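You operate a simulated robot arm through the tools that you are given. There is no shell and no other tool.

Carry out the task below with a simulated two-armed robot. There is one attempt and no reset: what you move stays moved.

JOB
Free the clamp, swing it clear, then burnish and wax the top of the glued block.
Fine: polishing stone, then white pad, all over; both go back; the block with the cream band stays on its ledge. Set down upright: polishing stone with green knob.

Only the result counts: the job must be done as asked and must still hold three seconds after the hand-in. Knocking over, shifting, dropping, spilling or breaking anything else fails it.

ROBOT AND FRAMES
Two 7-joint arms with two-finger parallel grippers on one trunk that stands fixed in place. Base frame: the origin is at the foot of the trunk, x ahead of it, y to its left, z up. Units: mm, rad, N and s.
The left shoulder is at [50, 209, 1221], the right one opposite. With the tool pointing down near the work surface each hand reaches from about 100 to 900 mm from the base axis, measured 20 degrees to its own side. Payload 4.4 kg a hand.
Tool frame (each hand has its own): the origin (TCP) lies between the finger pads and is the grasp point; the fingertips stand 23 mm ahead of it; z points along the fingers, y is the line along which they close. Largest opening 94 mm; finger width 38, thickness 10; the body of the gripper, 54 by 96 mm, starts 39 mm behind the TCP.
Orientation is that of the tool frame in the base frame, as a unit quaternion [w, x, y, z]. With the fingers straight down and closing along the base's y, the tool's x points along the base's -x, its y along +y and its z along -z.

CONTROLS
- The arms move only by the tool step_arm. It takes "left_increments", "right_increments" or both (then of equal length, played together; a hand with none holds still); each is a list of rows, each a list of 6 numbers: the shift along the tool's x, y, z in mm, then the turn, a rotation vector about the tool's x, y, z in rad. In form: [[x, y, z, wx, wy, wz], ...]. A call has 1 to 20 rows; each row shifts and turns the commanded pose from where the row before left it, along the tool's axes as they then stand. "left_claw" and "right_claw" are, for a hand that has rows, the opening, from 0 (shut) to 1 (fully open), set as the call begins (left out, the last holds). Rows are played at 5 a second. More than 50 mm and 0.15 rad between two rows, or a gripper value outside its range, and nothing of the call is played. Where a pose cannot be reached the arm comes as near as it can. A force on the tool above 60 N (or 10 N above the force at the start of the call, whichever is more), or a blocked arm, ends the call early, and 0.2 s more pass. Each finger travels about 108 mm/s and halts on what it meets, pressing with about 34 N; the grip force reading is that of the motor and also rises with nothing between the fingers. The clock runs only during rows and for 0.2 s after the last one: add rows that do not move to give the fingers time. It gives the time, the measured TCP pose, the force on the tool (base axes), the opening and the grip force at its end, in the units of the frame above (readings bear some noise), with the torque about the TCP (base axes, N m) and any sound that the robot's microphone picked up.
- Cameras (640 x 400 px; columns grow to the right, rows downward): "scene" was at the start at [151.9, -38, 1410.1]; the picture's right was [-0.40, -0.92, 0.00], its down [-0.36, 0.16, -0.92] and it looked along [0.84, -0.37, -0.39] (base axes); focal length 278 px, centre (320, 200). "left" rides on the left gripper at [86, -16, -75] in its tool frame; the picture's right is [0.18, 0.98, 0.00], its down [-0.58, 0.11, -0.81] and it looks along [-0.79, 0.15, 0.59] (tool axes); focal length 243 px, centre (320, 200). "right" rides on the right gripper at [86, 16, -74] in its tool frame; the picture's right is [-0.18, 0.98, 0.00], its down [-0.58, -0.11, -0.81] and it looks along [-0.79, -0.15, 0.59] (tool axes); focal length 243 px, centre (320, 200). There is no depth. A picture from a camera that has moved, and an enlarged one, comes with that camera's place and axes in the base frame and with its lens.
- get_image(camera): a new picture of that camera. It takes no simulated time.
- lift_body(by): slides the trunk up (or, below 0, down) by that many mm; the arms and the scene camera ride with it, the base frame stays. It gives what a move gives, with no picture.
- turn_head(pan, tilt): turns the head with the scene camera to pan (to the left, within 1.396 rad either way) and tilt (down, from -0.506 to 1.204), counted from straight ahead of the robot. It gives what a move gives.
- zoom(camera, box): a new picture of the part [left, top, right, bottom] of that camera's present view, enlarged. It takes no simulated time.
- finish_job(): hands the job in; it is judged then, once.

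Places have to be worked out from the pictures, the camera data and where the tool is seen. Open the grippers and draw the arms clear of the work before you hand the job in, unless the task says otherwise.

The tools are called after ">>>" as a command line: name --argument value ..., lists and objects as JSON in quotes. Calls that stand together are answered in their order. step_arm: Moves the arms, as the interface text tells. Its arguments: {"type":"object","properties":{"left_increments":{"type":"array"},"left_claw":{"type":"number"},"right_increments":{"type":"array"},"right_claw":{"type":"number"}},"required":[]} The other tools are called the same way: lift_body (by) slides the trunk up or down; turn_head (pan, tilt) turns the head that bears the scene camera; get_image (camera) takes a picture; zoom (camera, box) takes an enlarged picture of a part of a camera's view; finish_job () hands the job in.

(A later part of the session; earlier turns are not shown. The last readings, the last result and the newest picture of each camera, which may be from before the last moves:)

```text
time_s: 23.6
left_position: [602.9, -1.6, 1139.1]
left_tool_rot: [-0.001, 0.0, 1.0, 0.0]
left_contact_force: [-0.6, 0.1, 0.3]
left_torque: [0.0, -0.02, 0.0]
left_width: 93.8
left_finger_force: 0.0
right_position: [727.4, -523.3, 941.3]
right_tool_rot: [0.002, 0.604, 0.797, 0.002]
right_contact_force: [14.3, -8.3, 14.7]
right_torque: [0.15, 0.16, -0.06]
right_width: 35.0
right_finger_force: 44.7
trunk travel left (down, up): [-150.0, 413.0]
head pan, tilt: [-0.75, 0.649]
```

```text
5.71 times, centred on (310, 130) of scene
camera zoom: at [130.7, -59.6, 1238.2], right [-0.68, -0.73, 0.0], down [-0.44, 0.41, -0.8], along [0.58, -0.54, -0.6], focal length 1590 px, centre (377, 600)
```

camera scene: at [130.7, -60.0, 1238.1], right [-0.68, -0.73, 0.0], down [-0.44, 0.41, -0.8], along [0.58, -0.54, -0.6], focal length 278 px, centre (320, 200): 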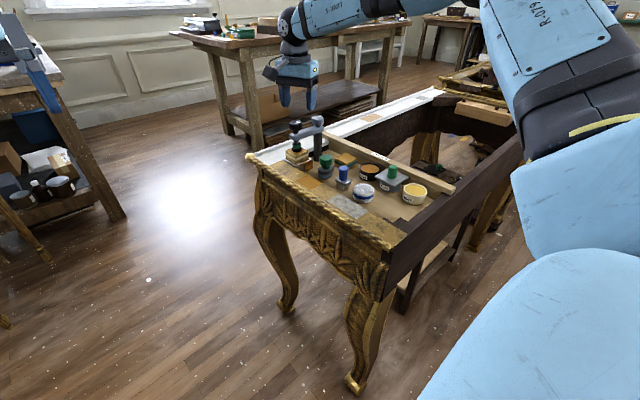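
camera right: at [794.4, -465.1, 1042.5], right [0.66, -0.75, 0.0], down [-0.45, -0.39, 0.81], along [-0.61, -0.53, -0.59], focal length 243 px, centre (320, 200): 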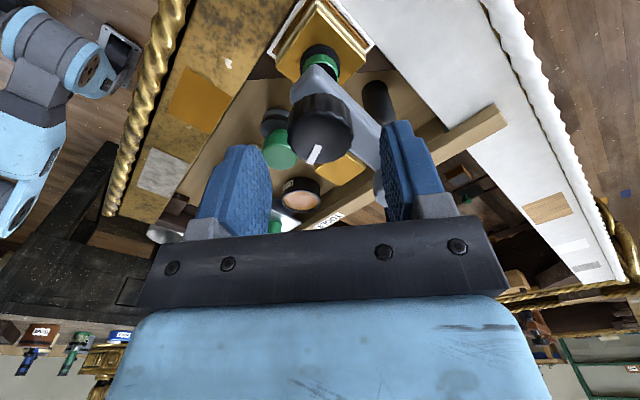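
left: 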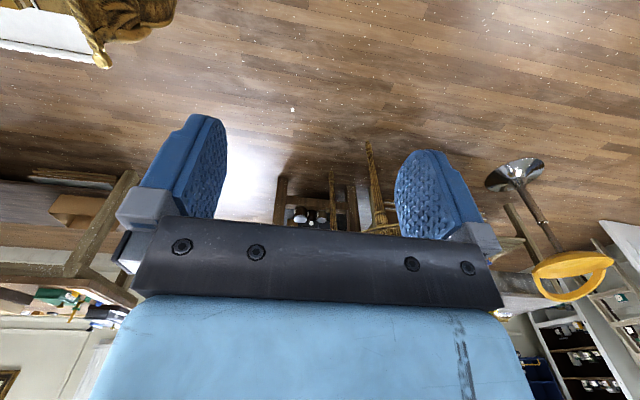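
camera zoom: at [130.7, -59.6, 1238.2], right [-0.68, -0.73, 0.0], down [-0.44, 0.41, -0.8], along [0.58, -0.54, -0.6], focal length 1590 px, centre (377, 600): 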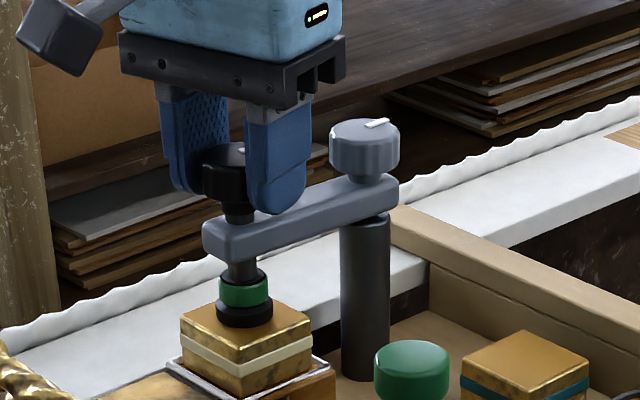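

The hand is being pushed up (Fz≈15 N) as the screw unthreads, so I'll follow upward slightly while continuing the turn.

>>> step_arm --right_increments '[[-0.6, 0.7, -1.0, 0, 0, 0], [0, 0, -0.25, 0, 0, -0.12], [0, 0, -0.25, 0, 0, -0.12], [0, 0, -0.25, 0, 0, -0.12], [0, 0, -0.25, 0, 0, -0.12], [0, 0, -0.25, 0, 0, -0.12], [0, 0, 0, 0, 0, 0]]'

>>> zoom --camera "right" --box '[220, 0, 420, 160]'

>>> zoom --camera "scene" --box '[254, 95, 366, 165]'

```text
time_s: 25.2
left_position: [603.6, 0.5, 1140.1]
left_tool_rot: [0.0, 0.0, 1.0, 0.0]
left_contact_force: [0.1, -0.2, -1.2]
left_torque: [0.04, 0.02, 0.01]
left_width: 94.0
left_finger_force: 0.0
right_position: [729.7, -521.9, 942.7]
right_tool_rot: [0.001, 0.341, 0.94, 0.001]
right_contact_force: [13.2, -4.8, 9.7]
right_torque: [-0.16, 0.14, -0.01]
right_width: 35.1
right_finger_force: 45.2
trunk travel left (down, up): [-150.0, 413.0]
head pan, tilt: [-0.75, 0.649]
```

```text
2.50 times, centred on (320, 80) of right
camera zoom: at [673.6, -455.1, 1015.3], right [0.77, 0.64, 0.0], down [0.37, -0.46, 0.81], along [0.51, -0.62, -0.59], focal length 606 px, centre (320, 500)
```

zoom: 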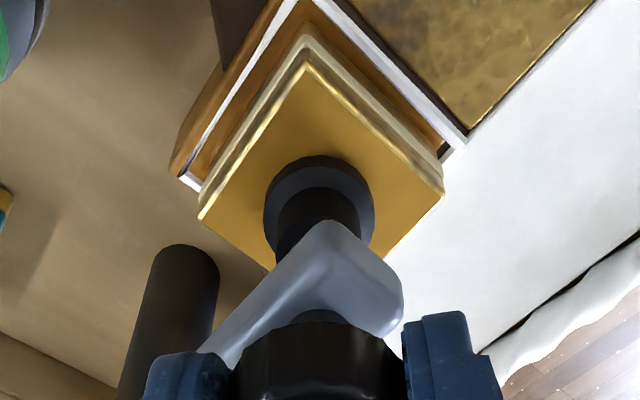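

```text
5.71 times, centred on (310, 130) of scene
camera zoom: at [130.9, -59.6, 1238.1], right [-0.68, -0.73, 0.0], down [-0.44, 0.41, -0.8], along [0.58, -0.54, -0.6], focal length 1590 px, centre (377, 600)
```

zoom: 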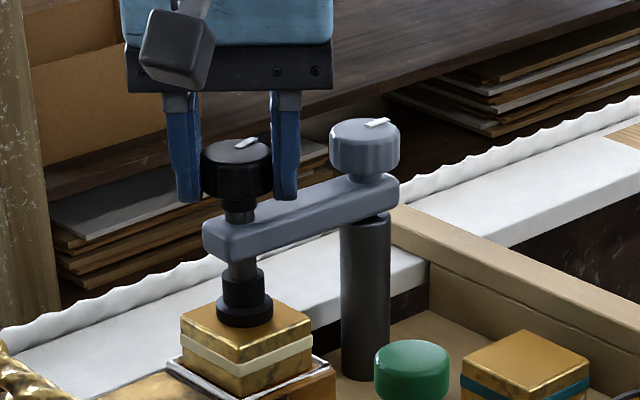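

The green band on the clamp foot has gone dark, suggesting the pressure is released. I'll continue the stroke while following upward to raise the foot off the block.

>>> step_arm --right_increments '[[-0.8, 0.5, -0.8, 0, 0, 0], [0, 0, -0.3, 0, 0, -0.12], [0, 0, -0.3, 0, 0, -0.12], [0, 0, -0.3, 0, 0, -0.12], [0, 0, -0.3, 0, 0, -0.12], [0, 0, 0, 0, 0, 0]]'

>>> zoom --camera "scene" --box '[254, 95, 366, 165]'

```text
time_s: 26.6
left_position: [603.8, -0.3, 1139.5]
left_tool_rot: [0.0, 0.0, 1.0, 0.0]
left_contact_force: [0.0, -0.4, 0.4]
left_torque: [-0.02, -0.04, -0.01]
left_width: 94.1
left_finger_force: 0.0
right_position: [730.3, -521.8, 944.4]
right_tool_rot: [0.0, 0.109, 0.994, 0.001]
right_contact_force: [-0.1, 9.5, -1.2]
right_torque: [0.41, 0.14, -0.02]
right_width: 35.4
right_finger_force: 44.7
trunk travel left (down, up): [-150.0, 413.0]
head pan, tilt: [-0.75, 0.649]
```

```text
5.71 times, centred on (310, 130) of scene
camera zoom: at [130.8, -59.1, 1238.1], right [-0.68, -0.73, 0.0], down [-0.44, 0.41, -0.8], along [0.58, -0.54, -0.6], focal length 1590 px, centre (377, 600)
```

zoom: 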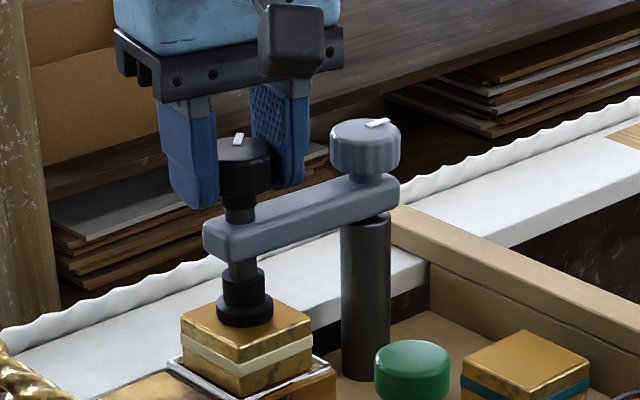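

The knob has risen a few millimetres. I'll open, raise, and inspect the foot and knob before a second stroke.

>>> step_arm --right_increments '[[0, 0, 0, 0, 0, 0], [0, 0, 0, 0, 0, 0], [0, 0, -15, 0, 0, 0], [0, 0, -25, 0, 0, 0], [0, 0, 0, 0, 0, 0]]' --right_claw 0.65

>>> zoom --camera "scene" --box '[270, 105, 350, 155]'

>>> zoom --camera "scene" --box '[282, 120, 330, 170]'

>>> zoom --camera "right" --box '[220, 0, 420, 160]'

```text
time_s: 27.8
left_position: [604.2, -1.2, 1138.0]
left_tool_rot: [0.0, 0.0, 1.0, -0.001]
left_contact_force: [-0.6, 0.4, -0.2]
left_torque: [-0.05, 0.04, 0.01]
left_width: 93.8
left_finger_force: 0.1
right_position: [730.4, -524.5, 983.8]
right_tool_rot: [0.0, 0.109, 0.994, 0.0]
right_contact_force: [-0.7, -0.6, 0.0]
right_torque: [-0.02, -0.03, -0.03]
right_width: 60.9
right_finger_force: 0.1
trunk travel left (down, up): [-150.0, 413.0]
head pan, tilt: [-0.75, 0.649]
```

```text
8.00 times, centred on (310, 130) of scene
camera zoom: at [131.0, -60.1, 1238.0], right [-0.68, -0.73, 0.0], down [-0.44, 0.41, -0.8], along [0.58, -0.54, -0.6], focal length 2226 px, centre (400, 760)
```

zoom: 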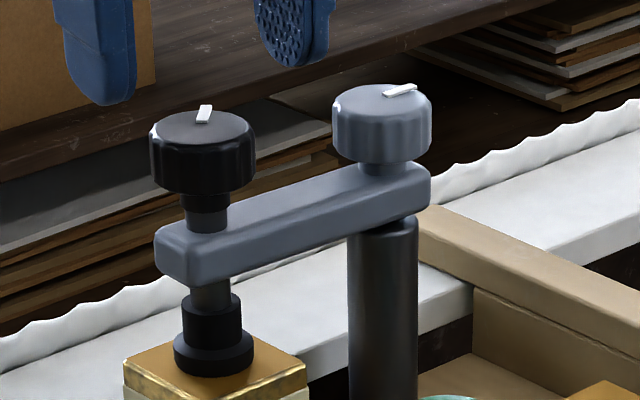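

```text
8.00 times, centred on (306, 145) of scene
camera zoom: at [131.0, -60.1, 1238.0], right [-0.68, -0.73, 0.0], down [-0.44, 0.41, -0.8], along [0.58, -0.54, -0.6], focal length 2226 px, centre (432, 640)
```

zoom: 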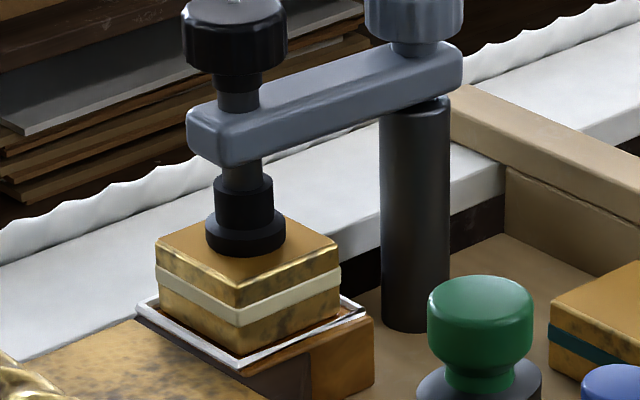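

```text
2.50 times, centred on (320, 80) of right
camera zoom: at [650.0, -489.8, 1056.6], right [0.39, 0.92, 0.0], down [0.54, -0.23, 0.81], along [0.74, -0.32, -0.59], focal length 606 px, centre (320, 500)
```

zoom: 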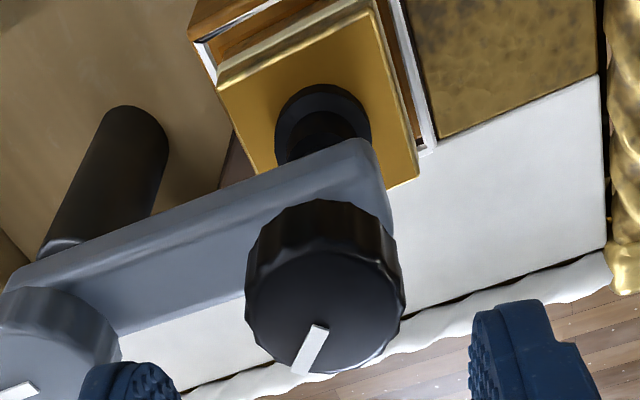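

The knob rose about 5 mm, though the foot still appears to rest on the block; a second stroke is needed. I'll recentre and wind the hand back to the clockwise end.

>>> step_arm --right_increments '[[1.8, 1.1, 0, 0, 0, 0.14], [0, 0, 0, 0, 0, 0.14], [0, 0, 0, 0, 0, 0.14], [0, 0, 0, 0, 0, 0.14], [0, 0, 0, 0, 0, 0.14], [0, 0, 0, 0, 0, 0.14], [0, 0, 0, 0, 0, 0.14], [0, 0, 0, 0, 0, 0.14], [0, 0, 0, 0, 0, 0.14], [0, 0, 0, 0, 0, 0.14], [0, 0, 0, 0, 0, 0.14], [0, 0, 0, 0, 0, 0.14], [0, 0, 0, 0, 0, 0.14], [0, 0, 0, 0, 0, 0.14], [0, 0, 0, 0, 0, 0.14], [0, 0, 0, 0, 0, 0.14], [0, 0, 0, 0, 0, 0.14], [0, 0, 0, 0, 0, 0]]'

>>> zoom --camera "right" --box '[220, 0, 420, 160]'

```text
time_s: 31.6
left_position: [603.2, -0.3, 1138.8]
left_tool_rot: [0.0, -0.001, 1.0, 0.0]
left_contact_force: [0.9, 0.6, 0.4]
left_torque: [0.0, 0.02, 0.02]
left_width: 93.9
left_finger_force: 0.0
right_position: [728.7, -521.9, 983.7]
right_tool_rot: [0.0, 0.964, 0.267, 0.001]
right_contact_force: [0.1, -1.1, -0.6]
right_torque: [-0.01, -0.01, 0.0]
right_width: 61.0
right_finger_force: 0.1
trunk travel left (down, up): [-150.0, 413.0]
head pan, tilt: [-0.75, 0.649]
```

```text
2.50 times, centred on (320, 80) of right
camera zoom: at [811.1, -491.5, 1057.6], right [0.35, -0.94, 0.0], down [-0.56, -0.21, 0.81], along [-0.75, -0.28, -0.59], focal length 606 px, centre (320, 500)
```

zoom: 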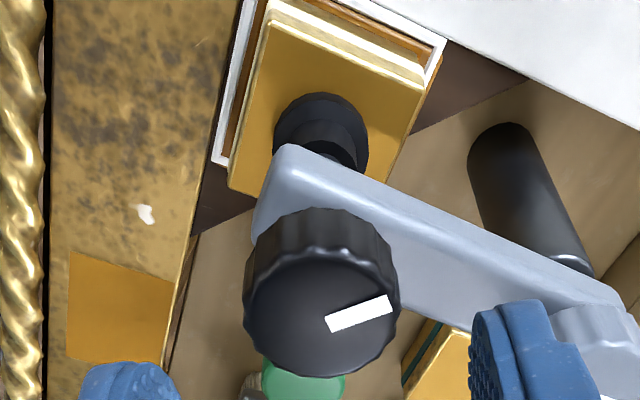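

Well centred at φ≈2.6. Descend, grip, and make a second, longer counter-clockwise stroke while following upward.

>>> step_arm --right_increments '[[0, 0, 20, 0, 0, 0], [0, 0, 20, 0, 0, 0], [0, 0, 0, 0, 0, 0]]' --right_claw 0.65

>>> step_arm --right_increments '[[0, 0, 0, 0, 0, 0], [0, 0, 0, 0, 0, 0], [0, 0, 0, 0, 0, 0]]' --right_claw 0

>>> step_arm --right_increments '[[0, 0, -0.2, 0, 0, -0.1], [0, 0, -0.25, 0, 0, -0.12], [0, 0, -0.25, 0, 0, -0.12], [0, 0, -0.25, 0, 0, -0.12], [0, 0, -0.25, 0, 0, -0.12], [0, 0, -0.25, 0, 0, -0.12], [0, 0, 0, 0, 0, 0]]'

>>> zoom --camera "scene" --box '[270, 105, 350, 155]'

```text
time_s: 32.4
left_position: [603.2, 1.0, 1139.6]
left_tool_rot: [0.001, -0.001, 1.0, 0.0]
left_contact_force: [-0.9, -0.3, 0.1]
left_torque: [0.03, 0.02, 0.0]
left_width: 94.0
left_finger_force: 0.1
right_position: [727.7, -523.1, 944.4]
right_tool_rot: [0.0, 0.963, 0.269, 0.001]
right_contact_force: [-0.5, 1.1, -0.4]
right_torque: [0.01, -0.02, -0.01]
right_width: 61.4
right_finger_force: 0.1
trunk travel left (down, up): [-150.0, 413.0]
head pan, tilt: [-0.75, 0.649]
```

```text
time_s: 33.2
left_position: [602.6, -0.3, 1140.3]
left_tool_rot: [0.0, 0.001, 1.0, -0.001]
left_contact_force: [0.7, -0.4, 1.0]
left_torque: [-0.02, -0.02, 0.0]
left_width: 93.9
left_finger_force: 0.1
right_position: [728.1, -522.4, 943.8]
right_tool_rot: [0.0, 0.963, 0.269, 0.001]
right_contact_force: [-1.1, 2.5, -1.4]
right_torque: [0.07, -0.05, 0.01]
right_width: 34.4
right_finger_force: 45.4
trunk travel left (down, up): [-150.0, 413.0]
head pan, tilt: [-0.75, 0.649]
```

```text
time_s: 34.8
left_position: [602.2, -0.4, 1139.4]
left_tool_rot: [0.0, 0.0, 1.0, 0.0]
left_contact_force: [0.1, 0.3, 0.2]
left_torque: [-0.01, 0.0, 0.0]
left_width: 93.8
left_finger_force: 0.0
right_position: [729.1, -522.7, 944.6]
right_tool_rot: [0.001, 0.812, 0.584, 0.001]
right_contact_force: [0.4, -5.6, -0.2]
right_torque: [-0.19, 0.1, 0.02]
right_width: 34.5
right_finger_force: 44.7
trunk travel left (down, up): [-150.0, 413.0]
head pan, tilt: [-0.75, 0.649]
```

```text
8.00 times, centred on (310, 130) of scene
camera zoom: at [130.8, -60.4, 1238.1], right [-0.68, -0.73, 0.0], down [-0.44, 0.41, -0.8], along [0.58, -0.54, -0.6], focal length 2226 px, centre (400, 760)
```

zoom: 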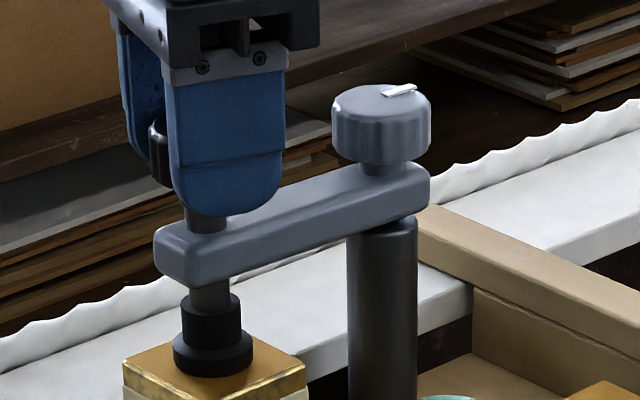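

Forces are low; continue the stroke.

>>> step_arm --right_increments '[[0, 0, -0.25, 0, 0, -0.12], [0, 0, -0.25, 0, 0, -0.12], [0, 0, -0.25, 0, 0, -0.12], [0, 0, -0.25, 0, 0, -0.12], [0, 0, -0.25, 0, 0, -0.12], [0, 0, -0.25, 0, 0, -0.12], [0, 0, 0, 0, 0, 0]]'

>>> zoom --camera "scene" --box '[270, 105, 350, 155]'

```text
time_s: 36.4
left_position: [604.3, -0.9, 1138.8]
left_tool_rot: [0.0, 0.0, 1.0, 0.001]
left_contact_force: [-0.5, 0.6, 0.7]
left_torque: [0.0, 0.0, 0.03]
left_width: 94.1
left_finger_force: 0.1
right_position: [728.9, -524.5, 946.4]
right_tool_rot: [0.0, 0.555, 0.832, 0.001]
right_contact_force: [13.0, -11.6, 5.9]
right_torque: [0.19, 0.02, 0.01]
right_width: 34.2
right_finger_force: 45.0
trunk travel left (down, up): [-150.0, 413.0]
head pan, tilt: [-0.75, 0.649]
```

```text
8.00 times, centred on (310, 130) of scene
camera zoom: at [131.2, -60.7, 1238.0], right [-0.68, -0.73, 0.0], down [-0.44, 0.41, -0.8], along [0.58, -0.54, -0.61], focal length 2226 px, centre (400, 760)
```

zoom: 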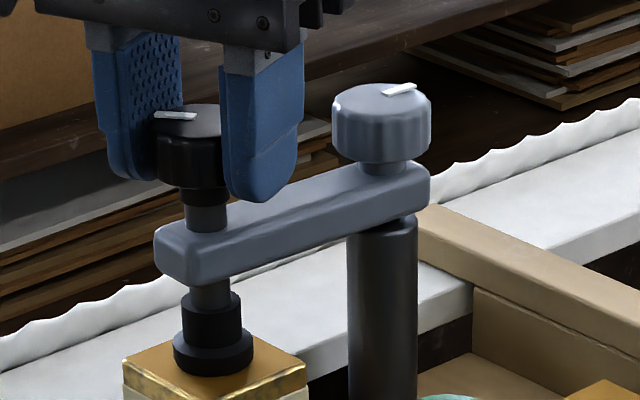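

Let me take a closer look at the foot against the block top to see whether it has lifted.

>>> zoom --camera "scene" --box '[282, 136, 314, 156]'

>>> zoom --camera "right" --box '[270, 20, 370, 100]'

```text
16.00 times, centred on (298, 146) of scene
camera zoom: at [131.2, -60.7, 1238.0], right [-0.68, -0.73, 0.0], down [-0.44, 0.41, -0.8], along [0.58, -0.54, -0.61], focal length 4453 px, centre (672, 1064)
```

zoom: 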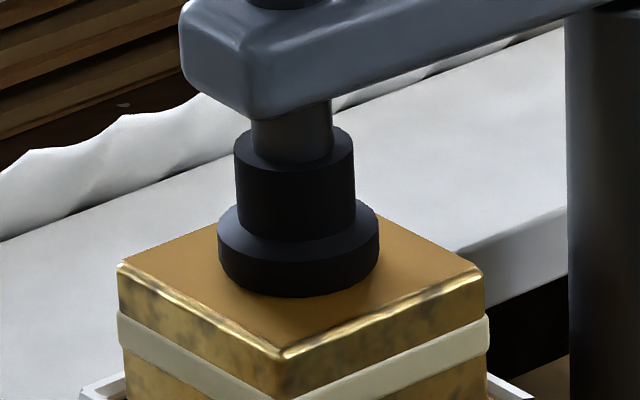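

```text
5.00 times, centred on (320, 60) of right
camera zoom: at [710.7, -437.0, 1019.2], right [0.98, 0.21, 0.0], down [0.12, -0.58, 0.81], along [0.17, -0.79, -0.59], focal length 1213 px, centre (320, 900)
```

zoom: 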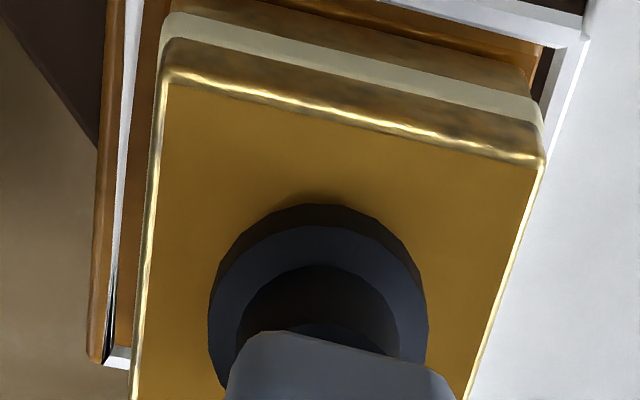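

The foot still looks close to the block; the knob has risen ~10 mm in total. I'll relieve side load slightly and keep turning to the end of this stroke.

>>> step_arm --right_increments '[[-0.9, 0.4, -0.5, 0, 0, 0], [0, 0, -0.28, 0, 0, -0.12], [0, 0, -0.28, 0, 0, -0.12], [0, 0, -0.28, 0, 0, -0.12], [0, 0, -0.28, 0, 0, -0.12], [0, 0, -0.28, 0, 0, -0.12], [0, 0, -0.28, 0, 0, -0.12], [0, 0, -0.28, 0, 0, -0.12], [0, 0, -0.28, 0, 0, -0.12], [0, 0, 0, 0, 0, 0]]'

>>> zoom --camera "scene" --box '[282, 136, 314, 156]'

>>> zoom --camera "scene" --box '[270, 105, 350, 155]'

```text
time_s: 38.6
left_position: [604.3, -0.5, 1138.2]
left_tool_rot: [0.0, 0.0, 1.0, 0.0]
left_contact_force: [1.1, -1.2, -0.3]
left_torque: [0.03, 0.05, 0.0]
left_width: 94.2
left_finger_force: 0.1
right_position: [730.5, -521.6, 948.0]
right_tool_rot: [0.0, 0.107, 0.994, 0.001]
right_contact_force: [0.5, 6.5, -5.7]
right_torque: [0.17, 0.11, -0.86]
right_width: 34.1
right_finger_force: 45.2
trunk travel left (down, up): [-150.0, 413.0]
head pan, tilt: [-0.75, 0.649]
```

```text
16.00 times, centred on (298, 146) of scene
camera zoom: at [131.3, -59.7, 1237.9], right [-0.68, -0.73, 0.0], down [-0.44, 0.41, -0.8], along [0.58, -0.54, -0.6], focal length 4453 px, centre (672, 1064)
```

zoom: 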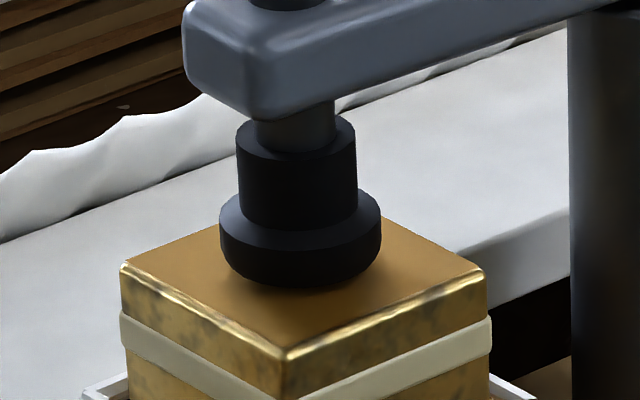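

```text
8.00 times, centred on (310, 130) of scene
camera zoom: at [131.3, -59.7, 1237.9], right [-0.68, -0.73, 0.0], down [-0.44, 0.41, -0.8], along [0.58, -0.54, -0.6], focal length 2226 px, centre (400, 760)
```

zoom: 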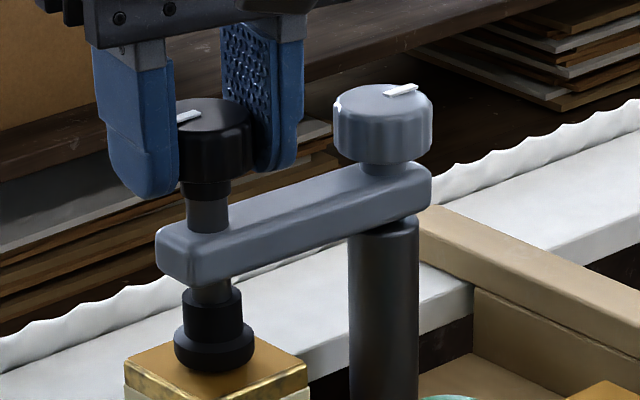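

The foot has clearly lifted now and the torque rose to 0.86 N·m — the screw's end stop. I'll back off slightly and nudge the knob a few mm in +x to see whether the arm swings freely.

>>> step_arm --right_increments '[[0, 0, 0.5, 0, 0, 0.08], [0, 0, 0, 0, 0, 0], [-1.4, 0.4, 0, 0, 0, 0.02], [-1.4, 0.4, 0, 0, 0, 0.02], [0, 0, 0, 0, 0, 0]]'

>>> zoom --camera "scene" --box '[270, 105, 350, 155]'

```text
time_s: 39.8
left_position: [604.2, 0.0, 1139.5]
left_tool_rot: [0.0, 0.0, 1.0, 0.0]
left_contact_force: [0.8, 0.6, 0.4]
left_torque: [0.02, -0.02, -0.01]
left_width: 94.1
left_finger_force: 0.0
right_position: [732.9, -521.9, 948.0]
right_tool_rot: [0.0, 0.166, 0.986, 0.0]
right_contact_force: [-0.5, 7.5, -6.0]
right_torque: [0.05, -0.1, 0.01]
right_width: 34.3
right_finger_force: 45.0
trunk travel left (down, up): [-150.0, 413.0]
head pan, tilt: [-0.75, 0.649]
```

```text
8.00 times, centred on (310, 130) of scene
camera zoom: at [131.4, -59.7, 1238.0], right [-0.68, -0.73, 0.0], down [-0.44, 0.41, -0.8], along [0.58, -0.54, -0.6], focal length 2226 px, centre (400, 760)
```

zoom: 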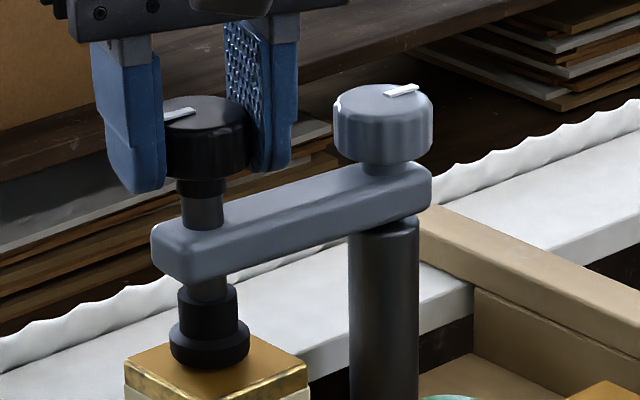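

The arm swings freely. Before swinging it fully toward +x, I'll release and test reach in free air to that side.

>>> step_arm --right_increments '[[0, 0, 0, 0, 0, 0], [0, 0, 0, 0, 0, 0], [0, 0, -20, 0, 0, 0], [0, 0, -25, 0, 0, 0], [0, 0, -15, 0, 0, 0], [0, 0, 0, 0, 0, 0]]' --right_claw 0.65

>>> zoom --camera "scene" --box '[270, 105, 350, 155]'

>>> get_image --camera "right"

```text
time_s: 41.2
left_position: [601.7, -0.2, 1139.7]
left_tool_rot: [0.0, 0.0, 1.0, 0.0]
left_contact_force: [-0.4, -0.5, 0.2]
left_torque: [0.01, 0.04, 0.02]
left_width: 94.3
left_finger_force: 0.0
right_position: [731.9, -523.3, 1007.7]
right_tool_rot: [-0.001, 0.167, 0.986, 0.0]
right_contact_force: [-0.4, 0.2, -0.5]
right_torque: [-0.03, -0.01, -0.02]
right_width: 61.1
right_finger_force: 0.1
trunk travel left (down, up): [-150.0, 413.0]
head pan, tilt: [-0.75, 0.649]
```

```text
8.00 times, centred on (310, 130) of scene
camera zoom: at [130.8, -60.0, 1238.0], right [-0.68, -0.73, 0.0], down [-0.44, 0.41, -0.8], along [0.58, -0.54, -0.6], focal length 2226 px, centre (400, 760)
```

zoom: 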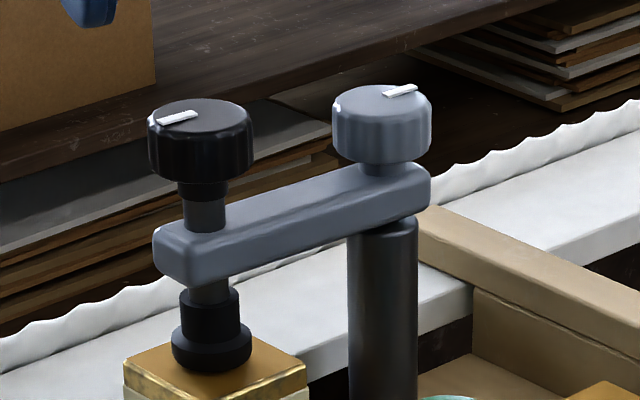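

```text
taken
camera right: at [655.7, -479.5, 1081.6], right [0.5, 0.87, 0.0], down [0.51, -0.29, 0.81], along [0.7, -0.4, -0.59], focal length 243 px, centre (320, 200)
```

right: 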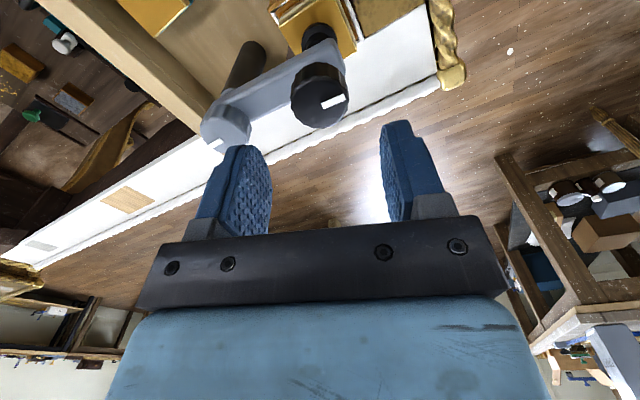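

Now I'll turn the hand and test reaching toward (800, −590) in free air above the clamp.

>>> step_arm --right_increments '[[0, 0, 0, 0, 0, 0.14], [0, 0, 0, 0, 0, 0.14], [0, 0, 0, 0, 0, 0.14], [0, 0, 0, 0, 0, 0.14], [0, 0, 0, 0, 0, 0.14], [0, 0, 0, 0, 0, 0.14], [0, 0, 0, 0, 0, 0.14], [0, 0, 0, 0, 0, 0.14], [-18.6, 15, 0, 0, 0, 0], [-18.6, 15, 0, 0, 0, 0], [-18.6, 15, 0, 0, 0, 0], [-18.6, 15, 0, 0, 0, 0], [0, 0, 0, 0, 0, 0]]'

>>> get_image --camera "right"

```text
time_s: 44.0
left_position: [603.2, -1.2, 1139.3]
left_tool_rot: [-0.001, 0.0, 1.0, 0.0]
left_contact_force: [0.0, -0.3, 0.3]
left_torque: [0.0, 0.02, 0.04]
left_width: 94.0
left_finger_force: 0.0
right_position: [777.1, -584.3, 1010.8]
right_tool_rot: [0.001, 0.666, 0.746, 0.002]
right_contact_force: [-0.3, 0.3, -0.3]
right_torque: [0.02, 0.01, -0.02]
right_width: 61.2
right_finger_force: 0.1
right hand out of reach, approached as far as the arm can: row 11, 12
trunk travel left (down, up): [-150.0, 413.0]
head pan, tilt: [-0.75, 0.649]
```

```text
taken
camera right: at [782.8, -497.4, 1083.9], right [1.0, -0.07, 0.0], down [-0.04, -0.59, 0.81], along [-0.06, -0.8, -0.59], focal length 243 px, centre (320, 200)
```

right: 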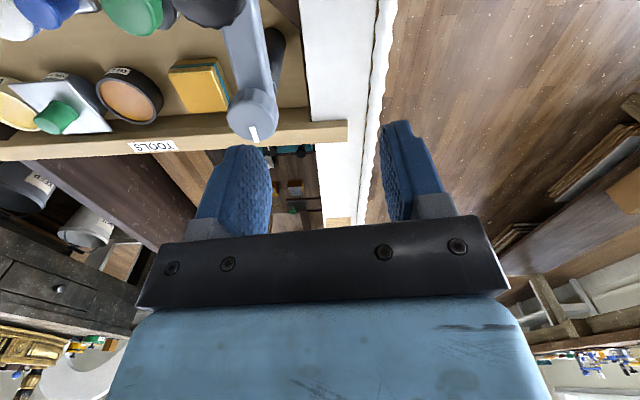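

The reach limit is about (777,−584), so I'll push the arm from its −x side near the post with closed fingers instead of carrying the knob. First, go back to the −x side of the arm, fingers shut.

>>> step_arm --right_increments '[[6, -20, 0, 0, 0, 0], [8, -22, 0, 0, 0, 0], [8, -22, 0, 0, 0, 0], [8, -22, 0, 0, 0, 0], [8, -19, 0, 0, 0, 0], [0, 0, 0, 0, 0, 0]]' --right_claw 0

>>> get_image --camera "right"

>>> zoom --camera "scene" --box '[254, 85, 366, 155]'

```text
time_s: 45.4
left_position: [602.7, -1.4, 1139.4]
left_tool_rot: [0.0, 0.0, 1.0, 0.0]
left_contact_force: [0.2, 1.0, 0.5]
left_torque: [0.06, -0.03, -0.05]
left_width: 94.1
left_finger_force: 0.0
right_position: [668.0, -558.2, 1009.6]
right_tool_rot: [0.0, 0.665, 0.747, 0.001]
right_contact_force: [0.4, 0.3, 0.2]
right_torque: [-0.01, 0.0, 0.02]
right_width: 0.0
right_finger_force: 34.0
trunk travel left (down, up): [-150.0, 413.0]
head pan, tilt: [-0.75, 0.649]
```

```text
taken
camera right: at [673.9, -471.8, 1083.5], right [1.0, -0.07, 0.0], down [-0.04, -0.59, 0.81], along [-0.06, -0.8, -0.59], focal length 243 px, centre (320, 200)
```

right: 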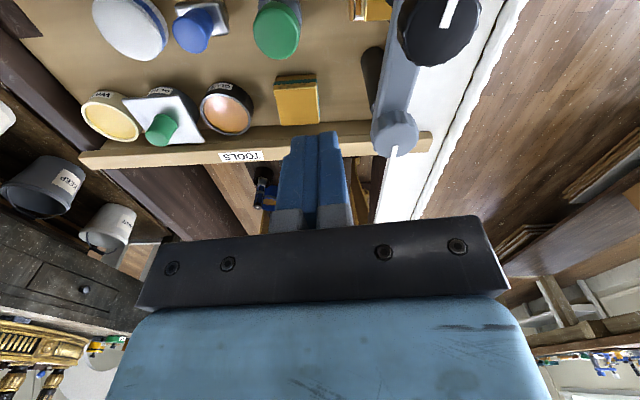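

```text
5.71 times, centred on (310, 120) of scene
camera zoom: at [131.0, -60.0, 1238.0], right [-0.68, -0.73, 0.0], down [-0.44, 0.41, -0.8], along [0.58, -0.54, -0.6], focal length 1590 px, centre (377, 657)
```

zoom: 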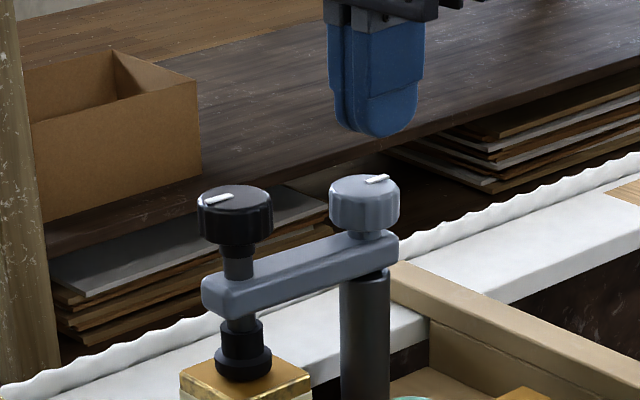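

The hand is now on the arm's −x side with fingers shut at (668,−558). I'll descend so the tips are beside the clamp arm (z≈896), then push.

>>> step_arm --right_increments '[[0, 0, 30, 0, 0, 0], [0, 0, 30, 0, 0, 0], [0, 0, 30, 0, 0, 0], [0, 0, 0, 0, 0, 0]]' --right_claw 0

>>> zoom --camera "scene" --box '[254, 85, 366, 155]'

>>> get_image --camera "right"

```text
time_s: 46.4
left_position: [602.7, 1.0, 1140.2]
left_tool_rot: [0.0, -0.001, 1.0, 0.001]
left_contact_force: [-0.8, -0.5, 0.0]
left_torque: [-0.01, -0.03, 0.0]
left_width: 94.0
left_finger_force: 0.1
right_position: [667.7, -558.5, 920.6]
right_tool_rot: [0.002, 0.665, 0.747, 0.001]
right_contact_force: [0.2, 0.7, 0.1]
right_torque: [-0.02, -0.02, 0.01]
right_width: 0.0
right_finger_force: 34.0
trunk travel left (down, up): [-150.0, 413.0]
head pan, tilt: [-0.75, 0.649]
```

```text
5.71 times, centred on (310, 120) of scene
camera zoom: at [130.2, -59.5, 1238.2], right [-0.68, -0.73, 0.0], down [-0.44, 0.41, -0.8], along [0.58, -0.54, -0.6], focal length 1590 px, centre (377, 657)
```

zoom: 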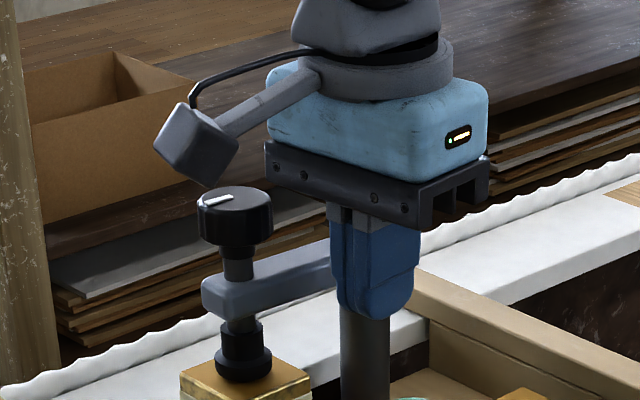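

```text
taken
camera right: at [673.9, -471.4, 994.3], right [1.0, -0.07, 0.0], down [-0.04, -0.59, 0.81], along [-0.06, -0.8, -0.59], focal length 243 px, centre (320, 200)
```

right: 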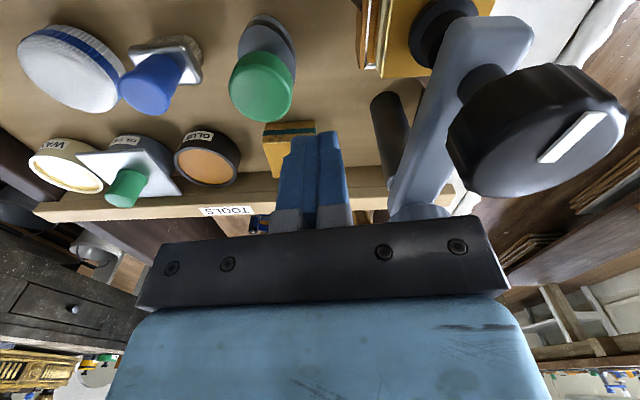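

I'll advance to contact and push the arm through the first ~30°, rotating the hand with it and watching forces.

>>> step_arm --right_increments '[[-3.6, 15.6, 0, 0, 0, 0], [-3.6, 15.6, 0, 0, 0, 0], [1.7, 5.8, 0, 0, 0, 0.13], [2.5, 5.6, 0, 0, 0, 0.13], [1.75, 5.8, 0, 0, 0, 0.13], [2.5, 5.5, 0, 0, 0, 0.13], [0, 0, 0, 0, 0, 0]]'

>>> zoom --camera "scene" --box '[254, 85, 366, 155]'

>>> get_image --camera "right"

```text
time_s: 48.0
left_position: [602.8, -0.1, 1139.9]
left_tool_rot: [0.0, 0.0, 1.0, 0.0]
left_contact_force: [0.5, -0.2, -0.5]
left_torque: [-0.01, 0.0, 0.0]
left_width: 94.0
left_finger_force: 0.0
right_position: [723.2, -555.6, 920.6]
right_tool_rot: [0.0, 0.835, 0.55, 0.001]
right_contact_force: [0.2, 0.2, -0.2]
right_torque: [-0.03, 0.02, 0.01]
right_width: 0.1
right_finger_force: 33.9
trunk travel left (down, up): [-150.0, 413.0]
head pan, tilt: [-0.75, 0.649]
```

```text
5.71 times, centred on (310, 120) of scene
camera zoom: at [130.6, -59.9, 1238.1], right [-0.68, -0.73, 0.0], down [-0.44, 0.41, -0.8], along [0.58, -0.54, -0.6], focal length 1590 px, centre (377, 657)
```

zoom: 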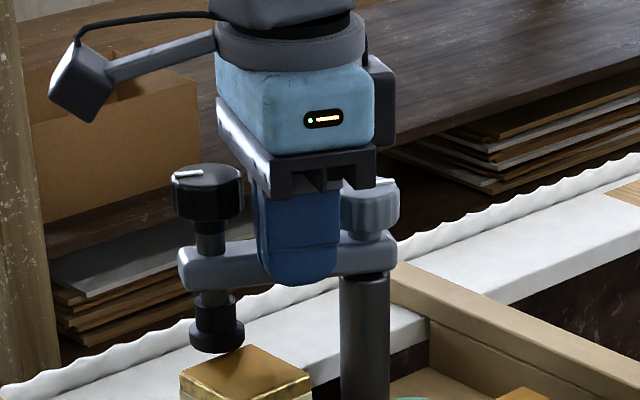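

```text
taken
camera right: at [772.3, -483.2, 994.1], right [0.83, -0.56, 0.0], down [-0.33, -0.49, 0.81], along [-0.45, -0.67, -0.59], focal length 243 px, centre (320, 200)
```

right: 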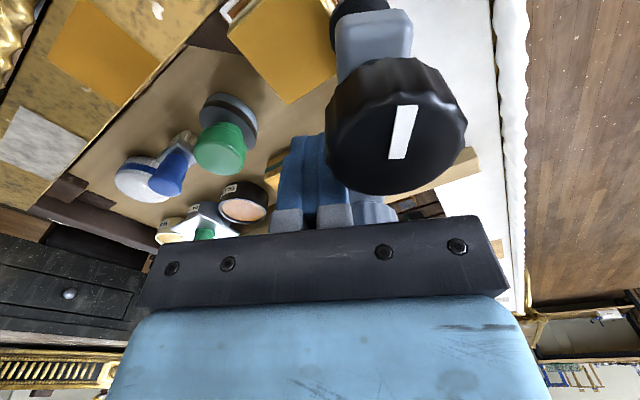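

No resistance at all; the clamp arm is swinging. I'll continue pushing toward ~75°.

>>> step_arm --right_increments '[[1.8, 5.55, 0, 0, 0, 0.13], [2.5, 5.3, 0, 0, 0, 0.13], [1.7, 5.8, 0, 0, 0, 0.13], [2.5, 5.6, 0, 0, 0, 0.13], [1.8, 5.8, 0, 0, 0, 0.1], [2.3, 5.6, 0, 0, 0, 0], [0, 0, 0, 0, 0, 0]]'

>>> zoom --camera "scene" --box '[254, 85, 366, 155]'

>>> get_image --camera "right"

```text
time_s: 49.6
left_position: [604.2, -0.6, 1140.0]
left_tool_rot: [0.0, 0.0, 1.0, 0.0]
left_contact_force: [-0.4, -0.1, -0.6]
left_torque: [-0.02, -0.04, -0.03]
left_width: 94.2
left_finger_force: 0.0
right_position: [755.5, -569.8, 921.2]
right_tool_rot: [0.0, 0.963, 0.269, 0.002]
right_contact_force: [-0.8, 0.4, -0.1]
right_torque: [-0.02, 0.02, -0.03]
right_width: 0.0
right_finger_force: 33.6
trunk travel left (down, up): [-150.0, 413.0]
head pan, tilt: [-0.75, 0.649]
```

```text
5.71 times, centred on (310, 120) of scene
camera zoom: at [130.6, -59.8, 1238.1], right [-0.68, -0.73, 0.0], down [-0.44, 0.41, -0.8], along [0.58, -0.54, -0.6], focal length 1590 px, centre (377, 657)
```

zoom: 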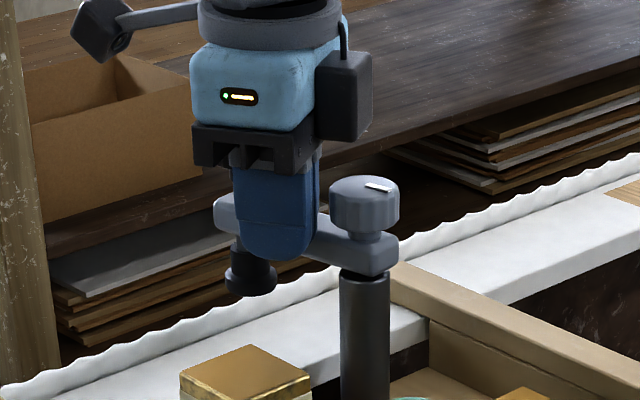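

```text
taken
camera right: at [837.4, -539.3, 993.8], right [0.35, -0.94, 0.0], down [-0.55, -0.21, 0.81], along [-0.75, -0.28, -0.59], focal length 243 px, centre (320, 200)
```

right: 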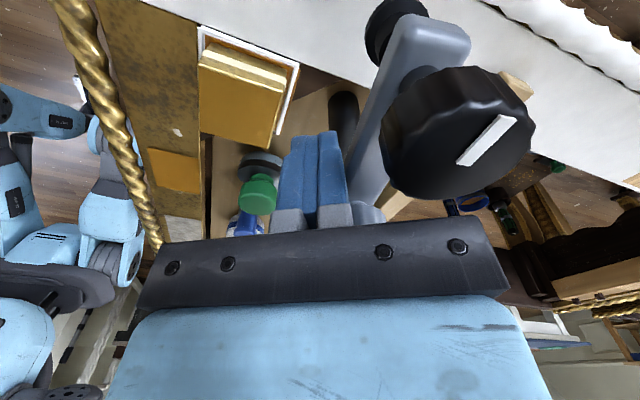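

The arm is around 75–80°. A bit more to reach ≥90°.

>>> step_arm --right_increments '[[1.4, 5.5, 0, 0, 0, 0], [1.4, 5.5, 0, 0, 0, 0], [-0.5, 4, 0, 0, 0, 0], [-0.5, 4, 0, 0, 0, 0], [0, 0, 0, 0, 0, 0]]'

>>> zoom --camera "scene" --box '[254, 85, 366, 155]'

>>> get_image --camera "right"

```text
time_s: 50.6
left_position: [602.4, 0.1, 1141.4]
left_tool_rot: [0.0, 0.0, 1.0, 0.0]
left_contact_force: [0.9, 0.1, -0.2]
left_torque: [0.01, -0.01, 0.01]
left_width: 94.0
left_finger_force: 0.0
right_position: [760.7, -573.0, 920.9]
right_tool_rot: [-0.006, 0.962, 0.273, -0.001]
right_contact_force: [-4.1, 13.7, 2.9]
right_torque: [0.15, 0.06, -0.2]
right_width: 0.0
right_finger_force: 33.6
right hand out of reach, approached as far as the arm can: row 3
trunk travel left (down, up): [-150.0, 413.0]
head pan, tilt: [-0.75, 0.649]
stopped in row 4 (right hand): the force on the tool passed its limit at 63 N (the readings are from after the stop); the commanded pose is now the measured one
```

```text
5.71 times, centred on (310, 120) of scene
camera zoom: at [129.4, -59.3, 1238.7], right [-0.68, -0.73, 0.0], down [-0.44, 0.41, -0.8], along [0.58, -0.54, -0.6], focal length 1590 px, centre (377, 657)
```

zoom: 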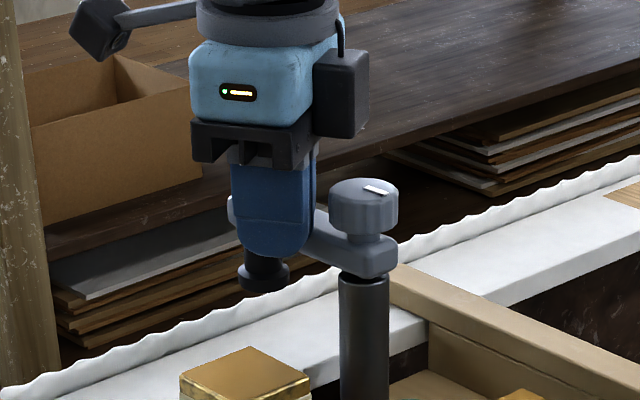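

```text
taken
camera right: at [843.1, -542.6, 994.1], right [0.36, -0.93, -0.01], down [-0.55, -0.22, 0.81], along [-0.75, -0.28, -0.59], focal length 243 px, centre (320, 200)
```

right: 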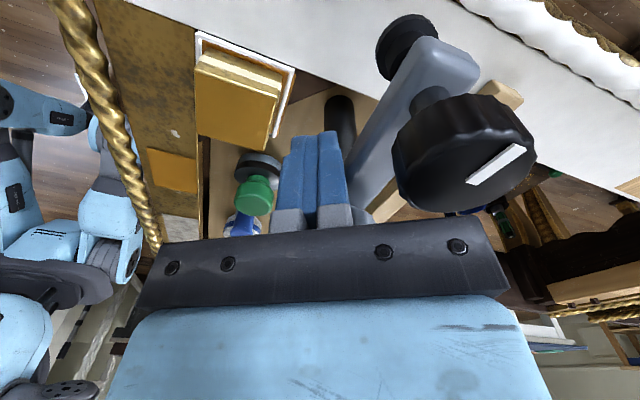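

The swing hit its end stop at roughly 90°, so the clamp is fully open. I'll back the fingers off the arm and rise clear.

>>> step_arm --right_increments '[[-0.8, -6.3, 0, 0, 0, 0], [-0.8, -6.3, 0, 0, 0, 0], [0, -5, 0, 0, 0, 0], [0, 0, -30, 0, 0, 0], [0, 0, -40, 0, 0, 0], [0, 0, -30, 0, 0, 0], [0, 0, 0, 0, 0, 0]]'

>>> zoom --camera "scene" --box '[254, 95, 366, 165]'

>>> get_image --camera "right"

```text
time_s: 52.2
left_position: [602.9, -0.6, 1139.5]
left_tool_rot: [0.0, 0.0, 1.0, 0.001]
left_contact_force: [0.7, 0.0, 0.7]
left_torque: [0.01, -0.02, 0.01]
left_width: 93.7
left_finger_force: 0.1
right_position: [751.0, -562.2, 1018.2]
right_tool_rot: [-0.006, 0.962, 0.272, -0.001]
right_contact_force: [0.6, -0.2, -0.4]
right_torque: [0.01, -0.01, 0.03]
right_width: 0.1
right_finger_force: 34.5
trunk travel left (down, up): [-150.0, 413.0]
head pan, tilt: [-0.75, 0.649]
```

```text
5.71 times, centred on (310, 130) of scene
camera zoom: at [131.0, -60.2, 1238.0], right [-0.68, -0.73, 0.0], down [-0.44, 0.41, -0.8], along [0.58, -0.54, -0.6], focal length 1590 px, centre (377, 600)
```

zoom: 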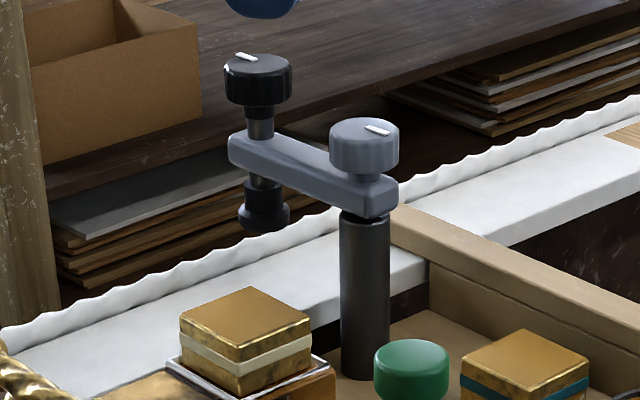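

```text
taken
camera right: at [833.6, -532.0, 1091.2], right [0.36, -0.93, -0.01], down [-0.55, -0.22, 0.81], along [-0.76, -0.28, -0.59], focal length 243 px, centre (320, 200)
```

right: 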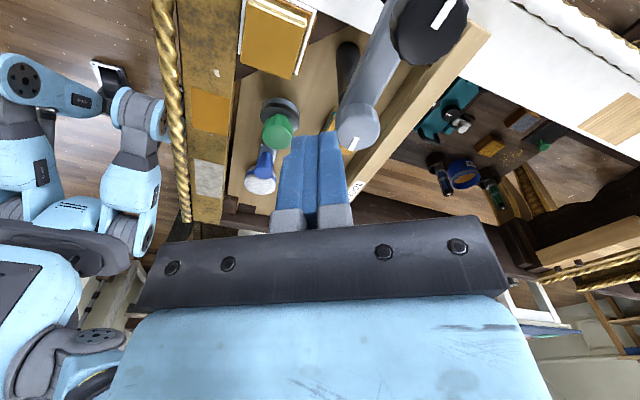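

The clamp is open and clear. Now I'll zoom on the block and on the stone to measure them carefully.

>>> zoom --camera "scene" --box '[278, 138, 326, 168]'

>>> zoom --camera "scene" --box '[304, 148, 352, 178]'

>>> zoom --camera "right" --box '[220, 0, 330, 110]'

```text
13.33 times, centred on (302, 153) of scene
camera zoom: at [131.0, -60.2, 1238.0], right [-0.68, -0.73, 0.0], down [-0.44, 0.41, -0.8], along [0.58, -0.54, -0.6], focal length 3711 px, centre (560, 827)
```

zoom: 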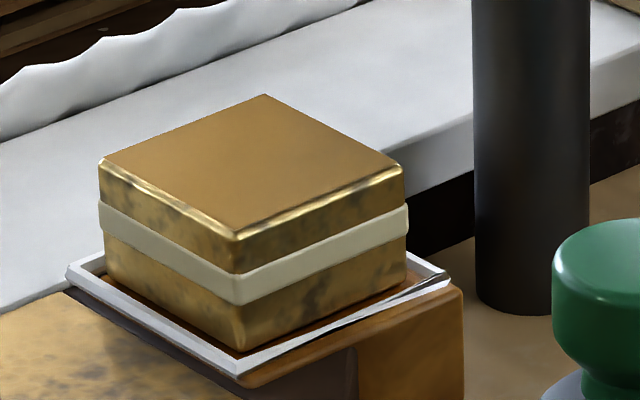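

```text
13.33 times, centred on (328, 163) of scene
camera zoom: at [131.0, -60.2, 1238.0], right [-0.68, -0.73, 0.0], down [-0.44, 0.41, -0.8], along [0.58, -0.54, -0.6], focal length 3711 px, centre (213, 693)
```

zoom: 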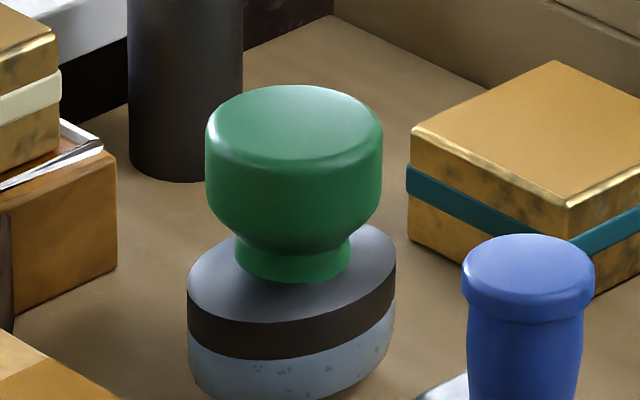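

```text
3.64 times, centred on (275, 55) of right
camera zoom: at [833.6, -532.0, 1091.2], right [0.36, -0.93, -0.01], down [-0.55, -0.22, 0.81], along [-0.76, -0.28, -0.59], focal length 882 px, centre (484, 727)
```

zoom: 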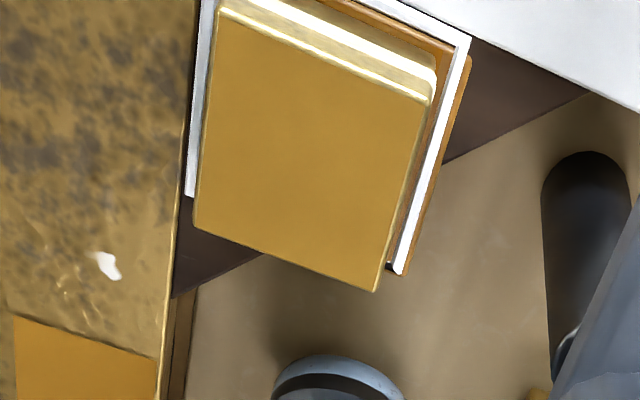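

Block top ≈ 49×49 mm, centre (728.5,−521.7), z≈853.5. I'll turn the hand to φ=π/2 (fingers closing along x, camera on the +y side), level it, and move above the polishing stone.

>>> step_arm --right_increments '[[0, 0, 0, -0.012, -0.0014, -0.14], [0, 0, 0, 0, 0, -0.147], [0, 0, 0, 0, 0, -0.147], [0, 0, 0, 0, 0, -0.147], [0, 0, 0, 0, 0, -0.147], [0, 0, 0, 0, 0, -0.147], [0, 0, 0, 0, 0, -0.145], [3, -25, 0, 0, 0, 0], [3, -35, 0, 0, 0, 0], [3, -35, 0, 0, 0, 0], [3, -20, 15, 0, 0, 0], [3, -10, 20, 0, 0, 0], [0, 0, 0, 0, 0, 0]]' --right_claw 0.6

>>> get_image --camera "right"

>>> zoom --camera "right" --box '[240, 40, 400, 160]'

```text
time_s: 55.0
left_position: [602.9, -0.6, 1139.4]
left_tool_rot: [-0.001, 0.0, 1.0, 0.0]
left_contact_force: [-0.2, 0.4, -0.1]
left_torque: [-0.01, -0.01, 0.0]
left_width: 94.1
left_finger_force: 0.1
right_position: [625.3, -548.0, 984.1]
right_tool_rot: [0.0, 0.707, 0.707, -0.001]
right_contact_force: [0.0, 0.5, 0.0]
right_torque: [-0.04, 0.0, 0.01]
right_width: 56.4
right_finger_force: 0.1
trunk travel left (down, up): [-150.0, 413.0]
head pan, tilt: [-0.75, 0.649]
```

```text
taken
camera right: at [641.8, -461.4, 1057.1], right [0.98, -0.18, 0.0], down [-0.11, -0.58, 0.81], along [-0.15, -0.79, -0.59], focal length 243 px, centre (320, 200)
```

right: 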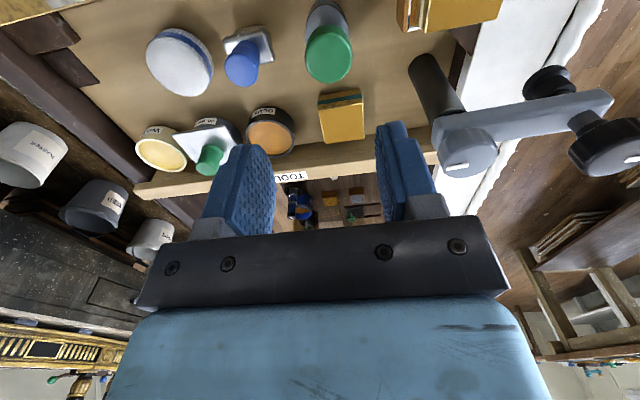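

```text
3.33 times, centred on (320, 100) of right
camera zoom: at [641.8, -461.4, 1057.1], right [0.98, -0.18, 0.0], down [-0.11, -0.58, 0.81], along [-0.15, -0.79, -0.59], focal length 809 px, centre (320, 533)
```

zoom: 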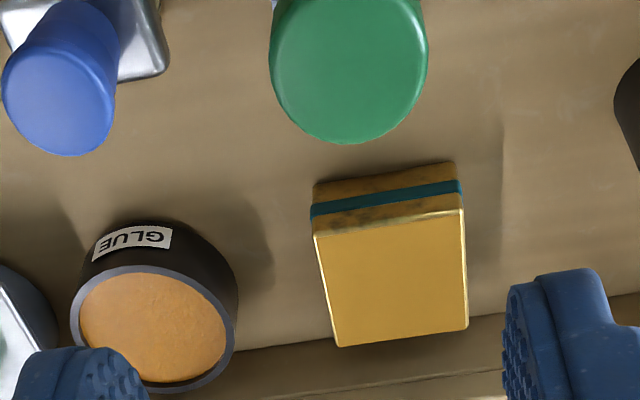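

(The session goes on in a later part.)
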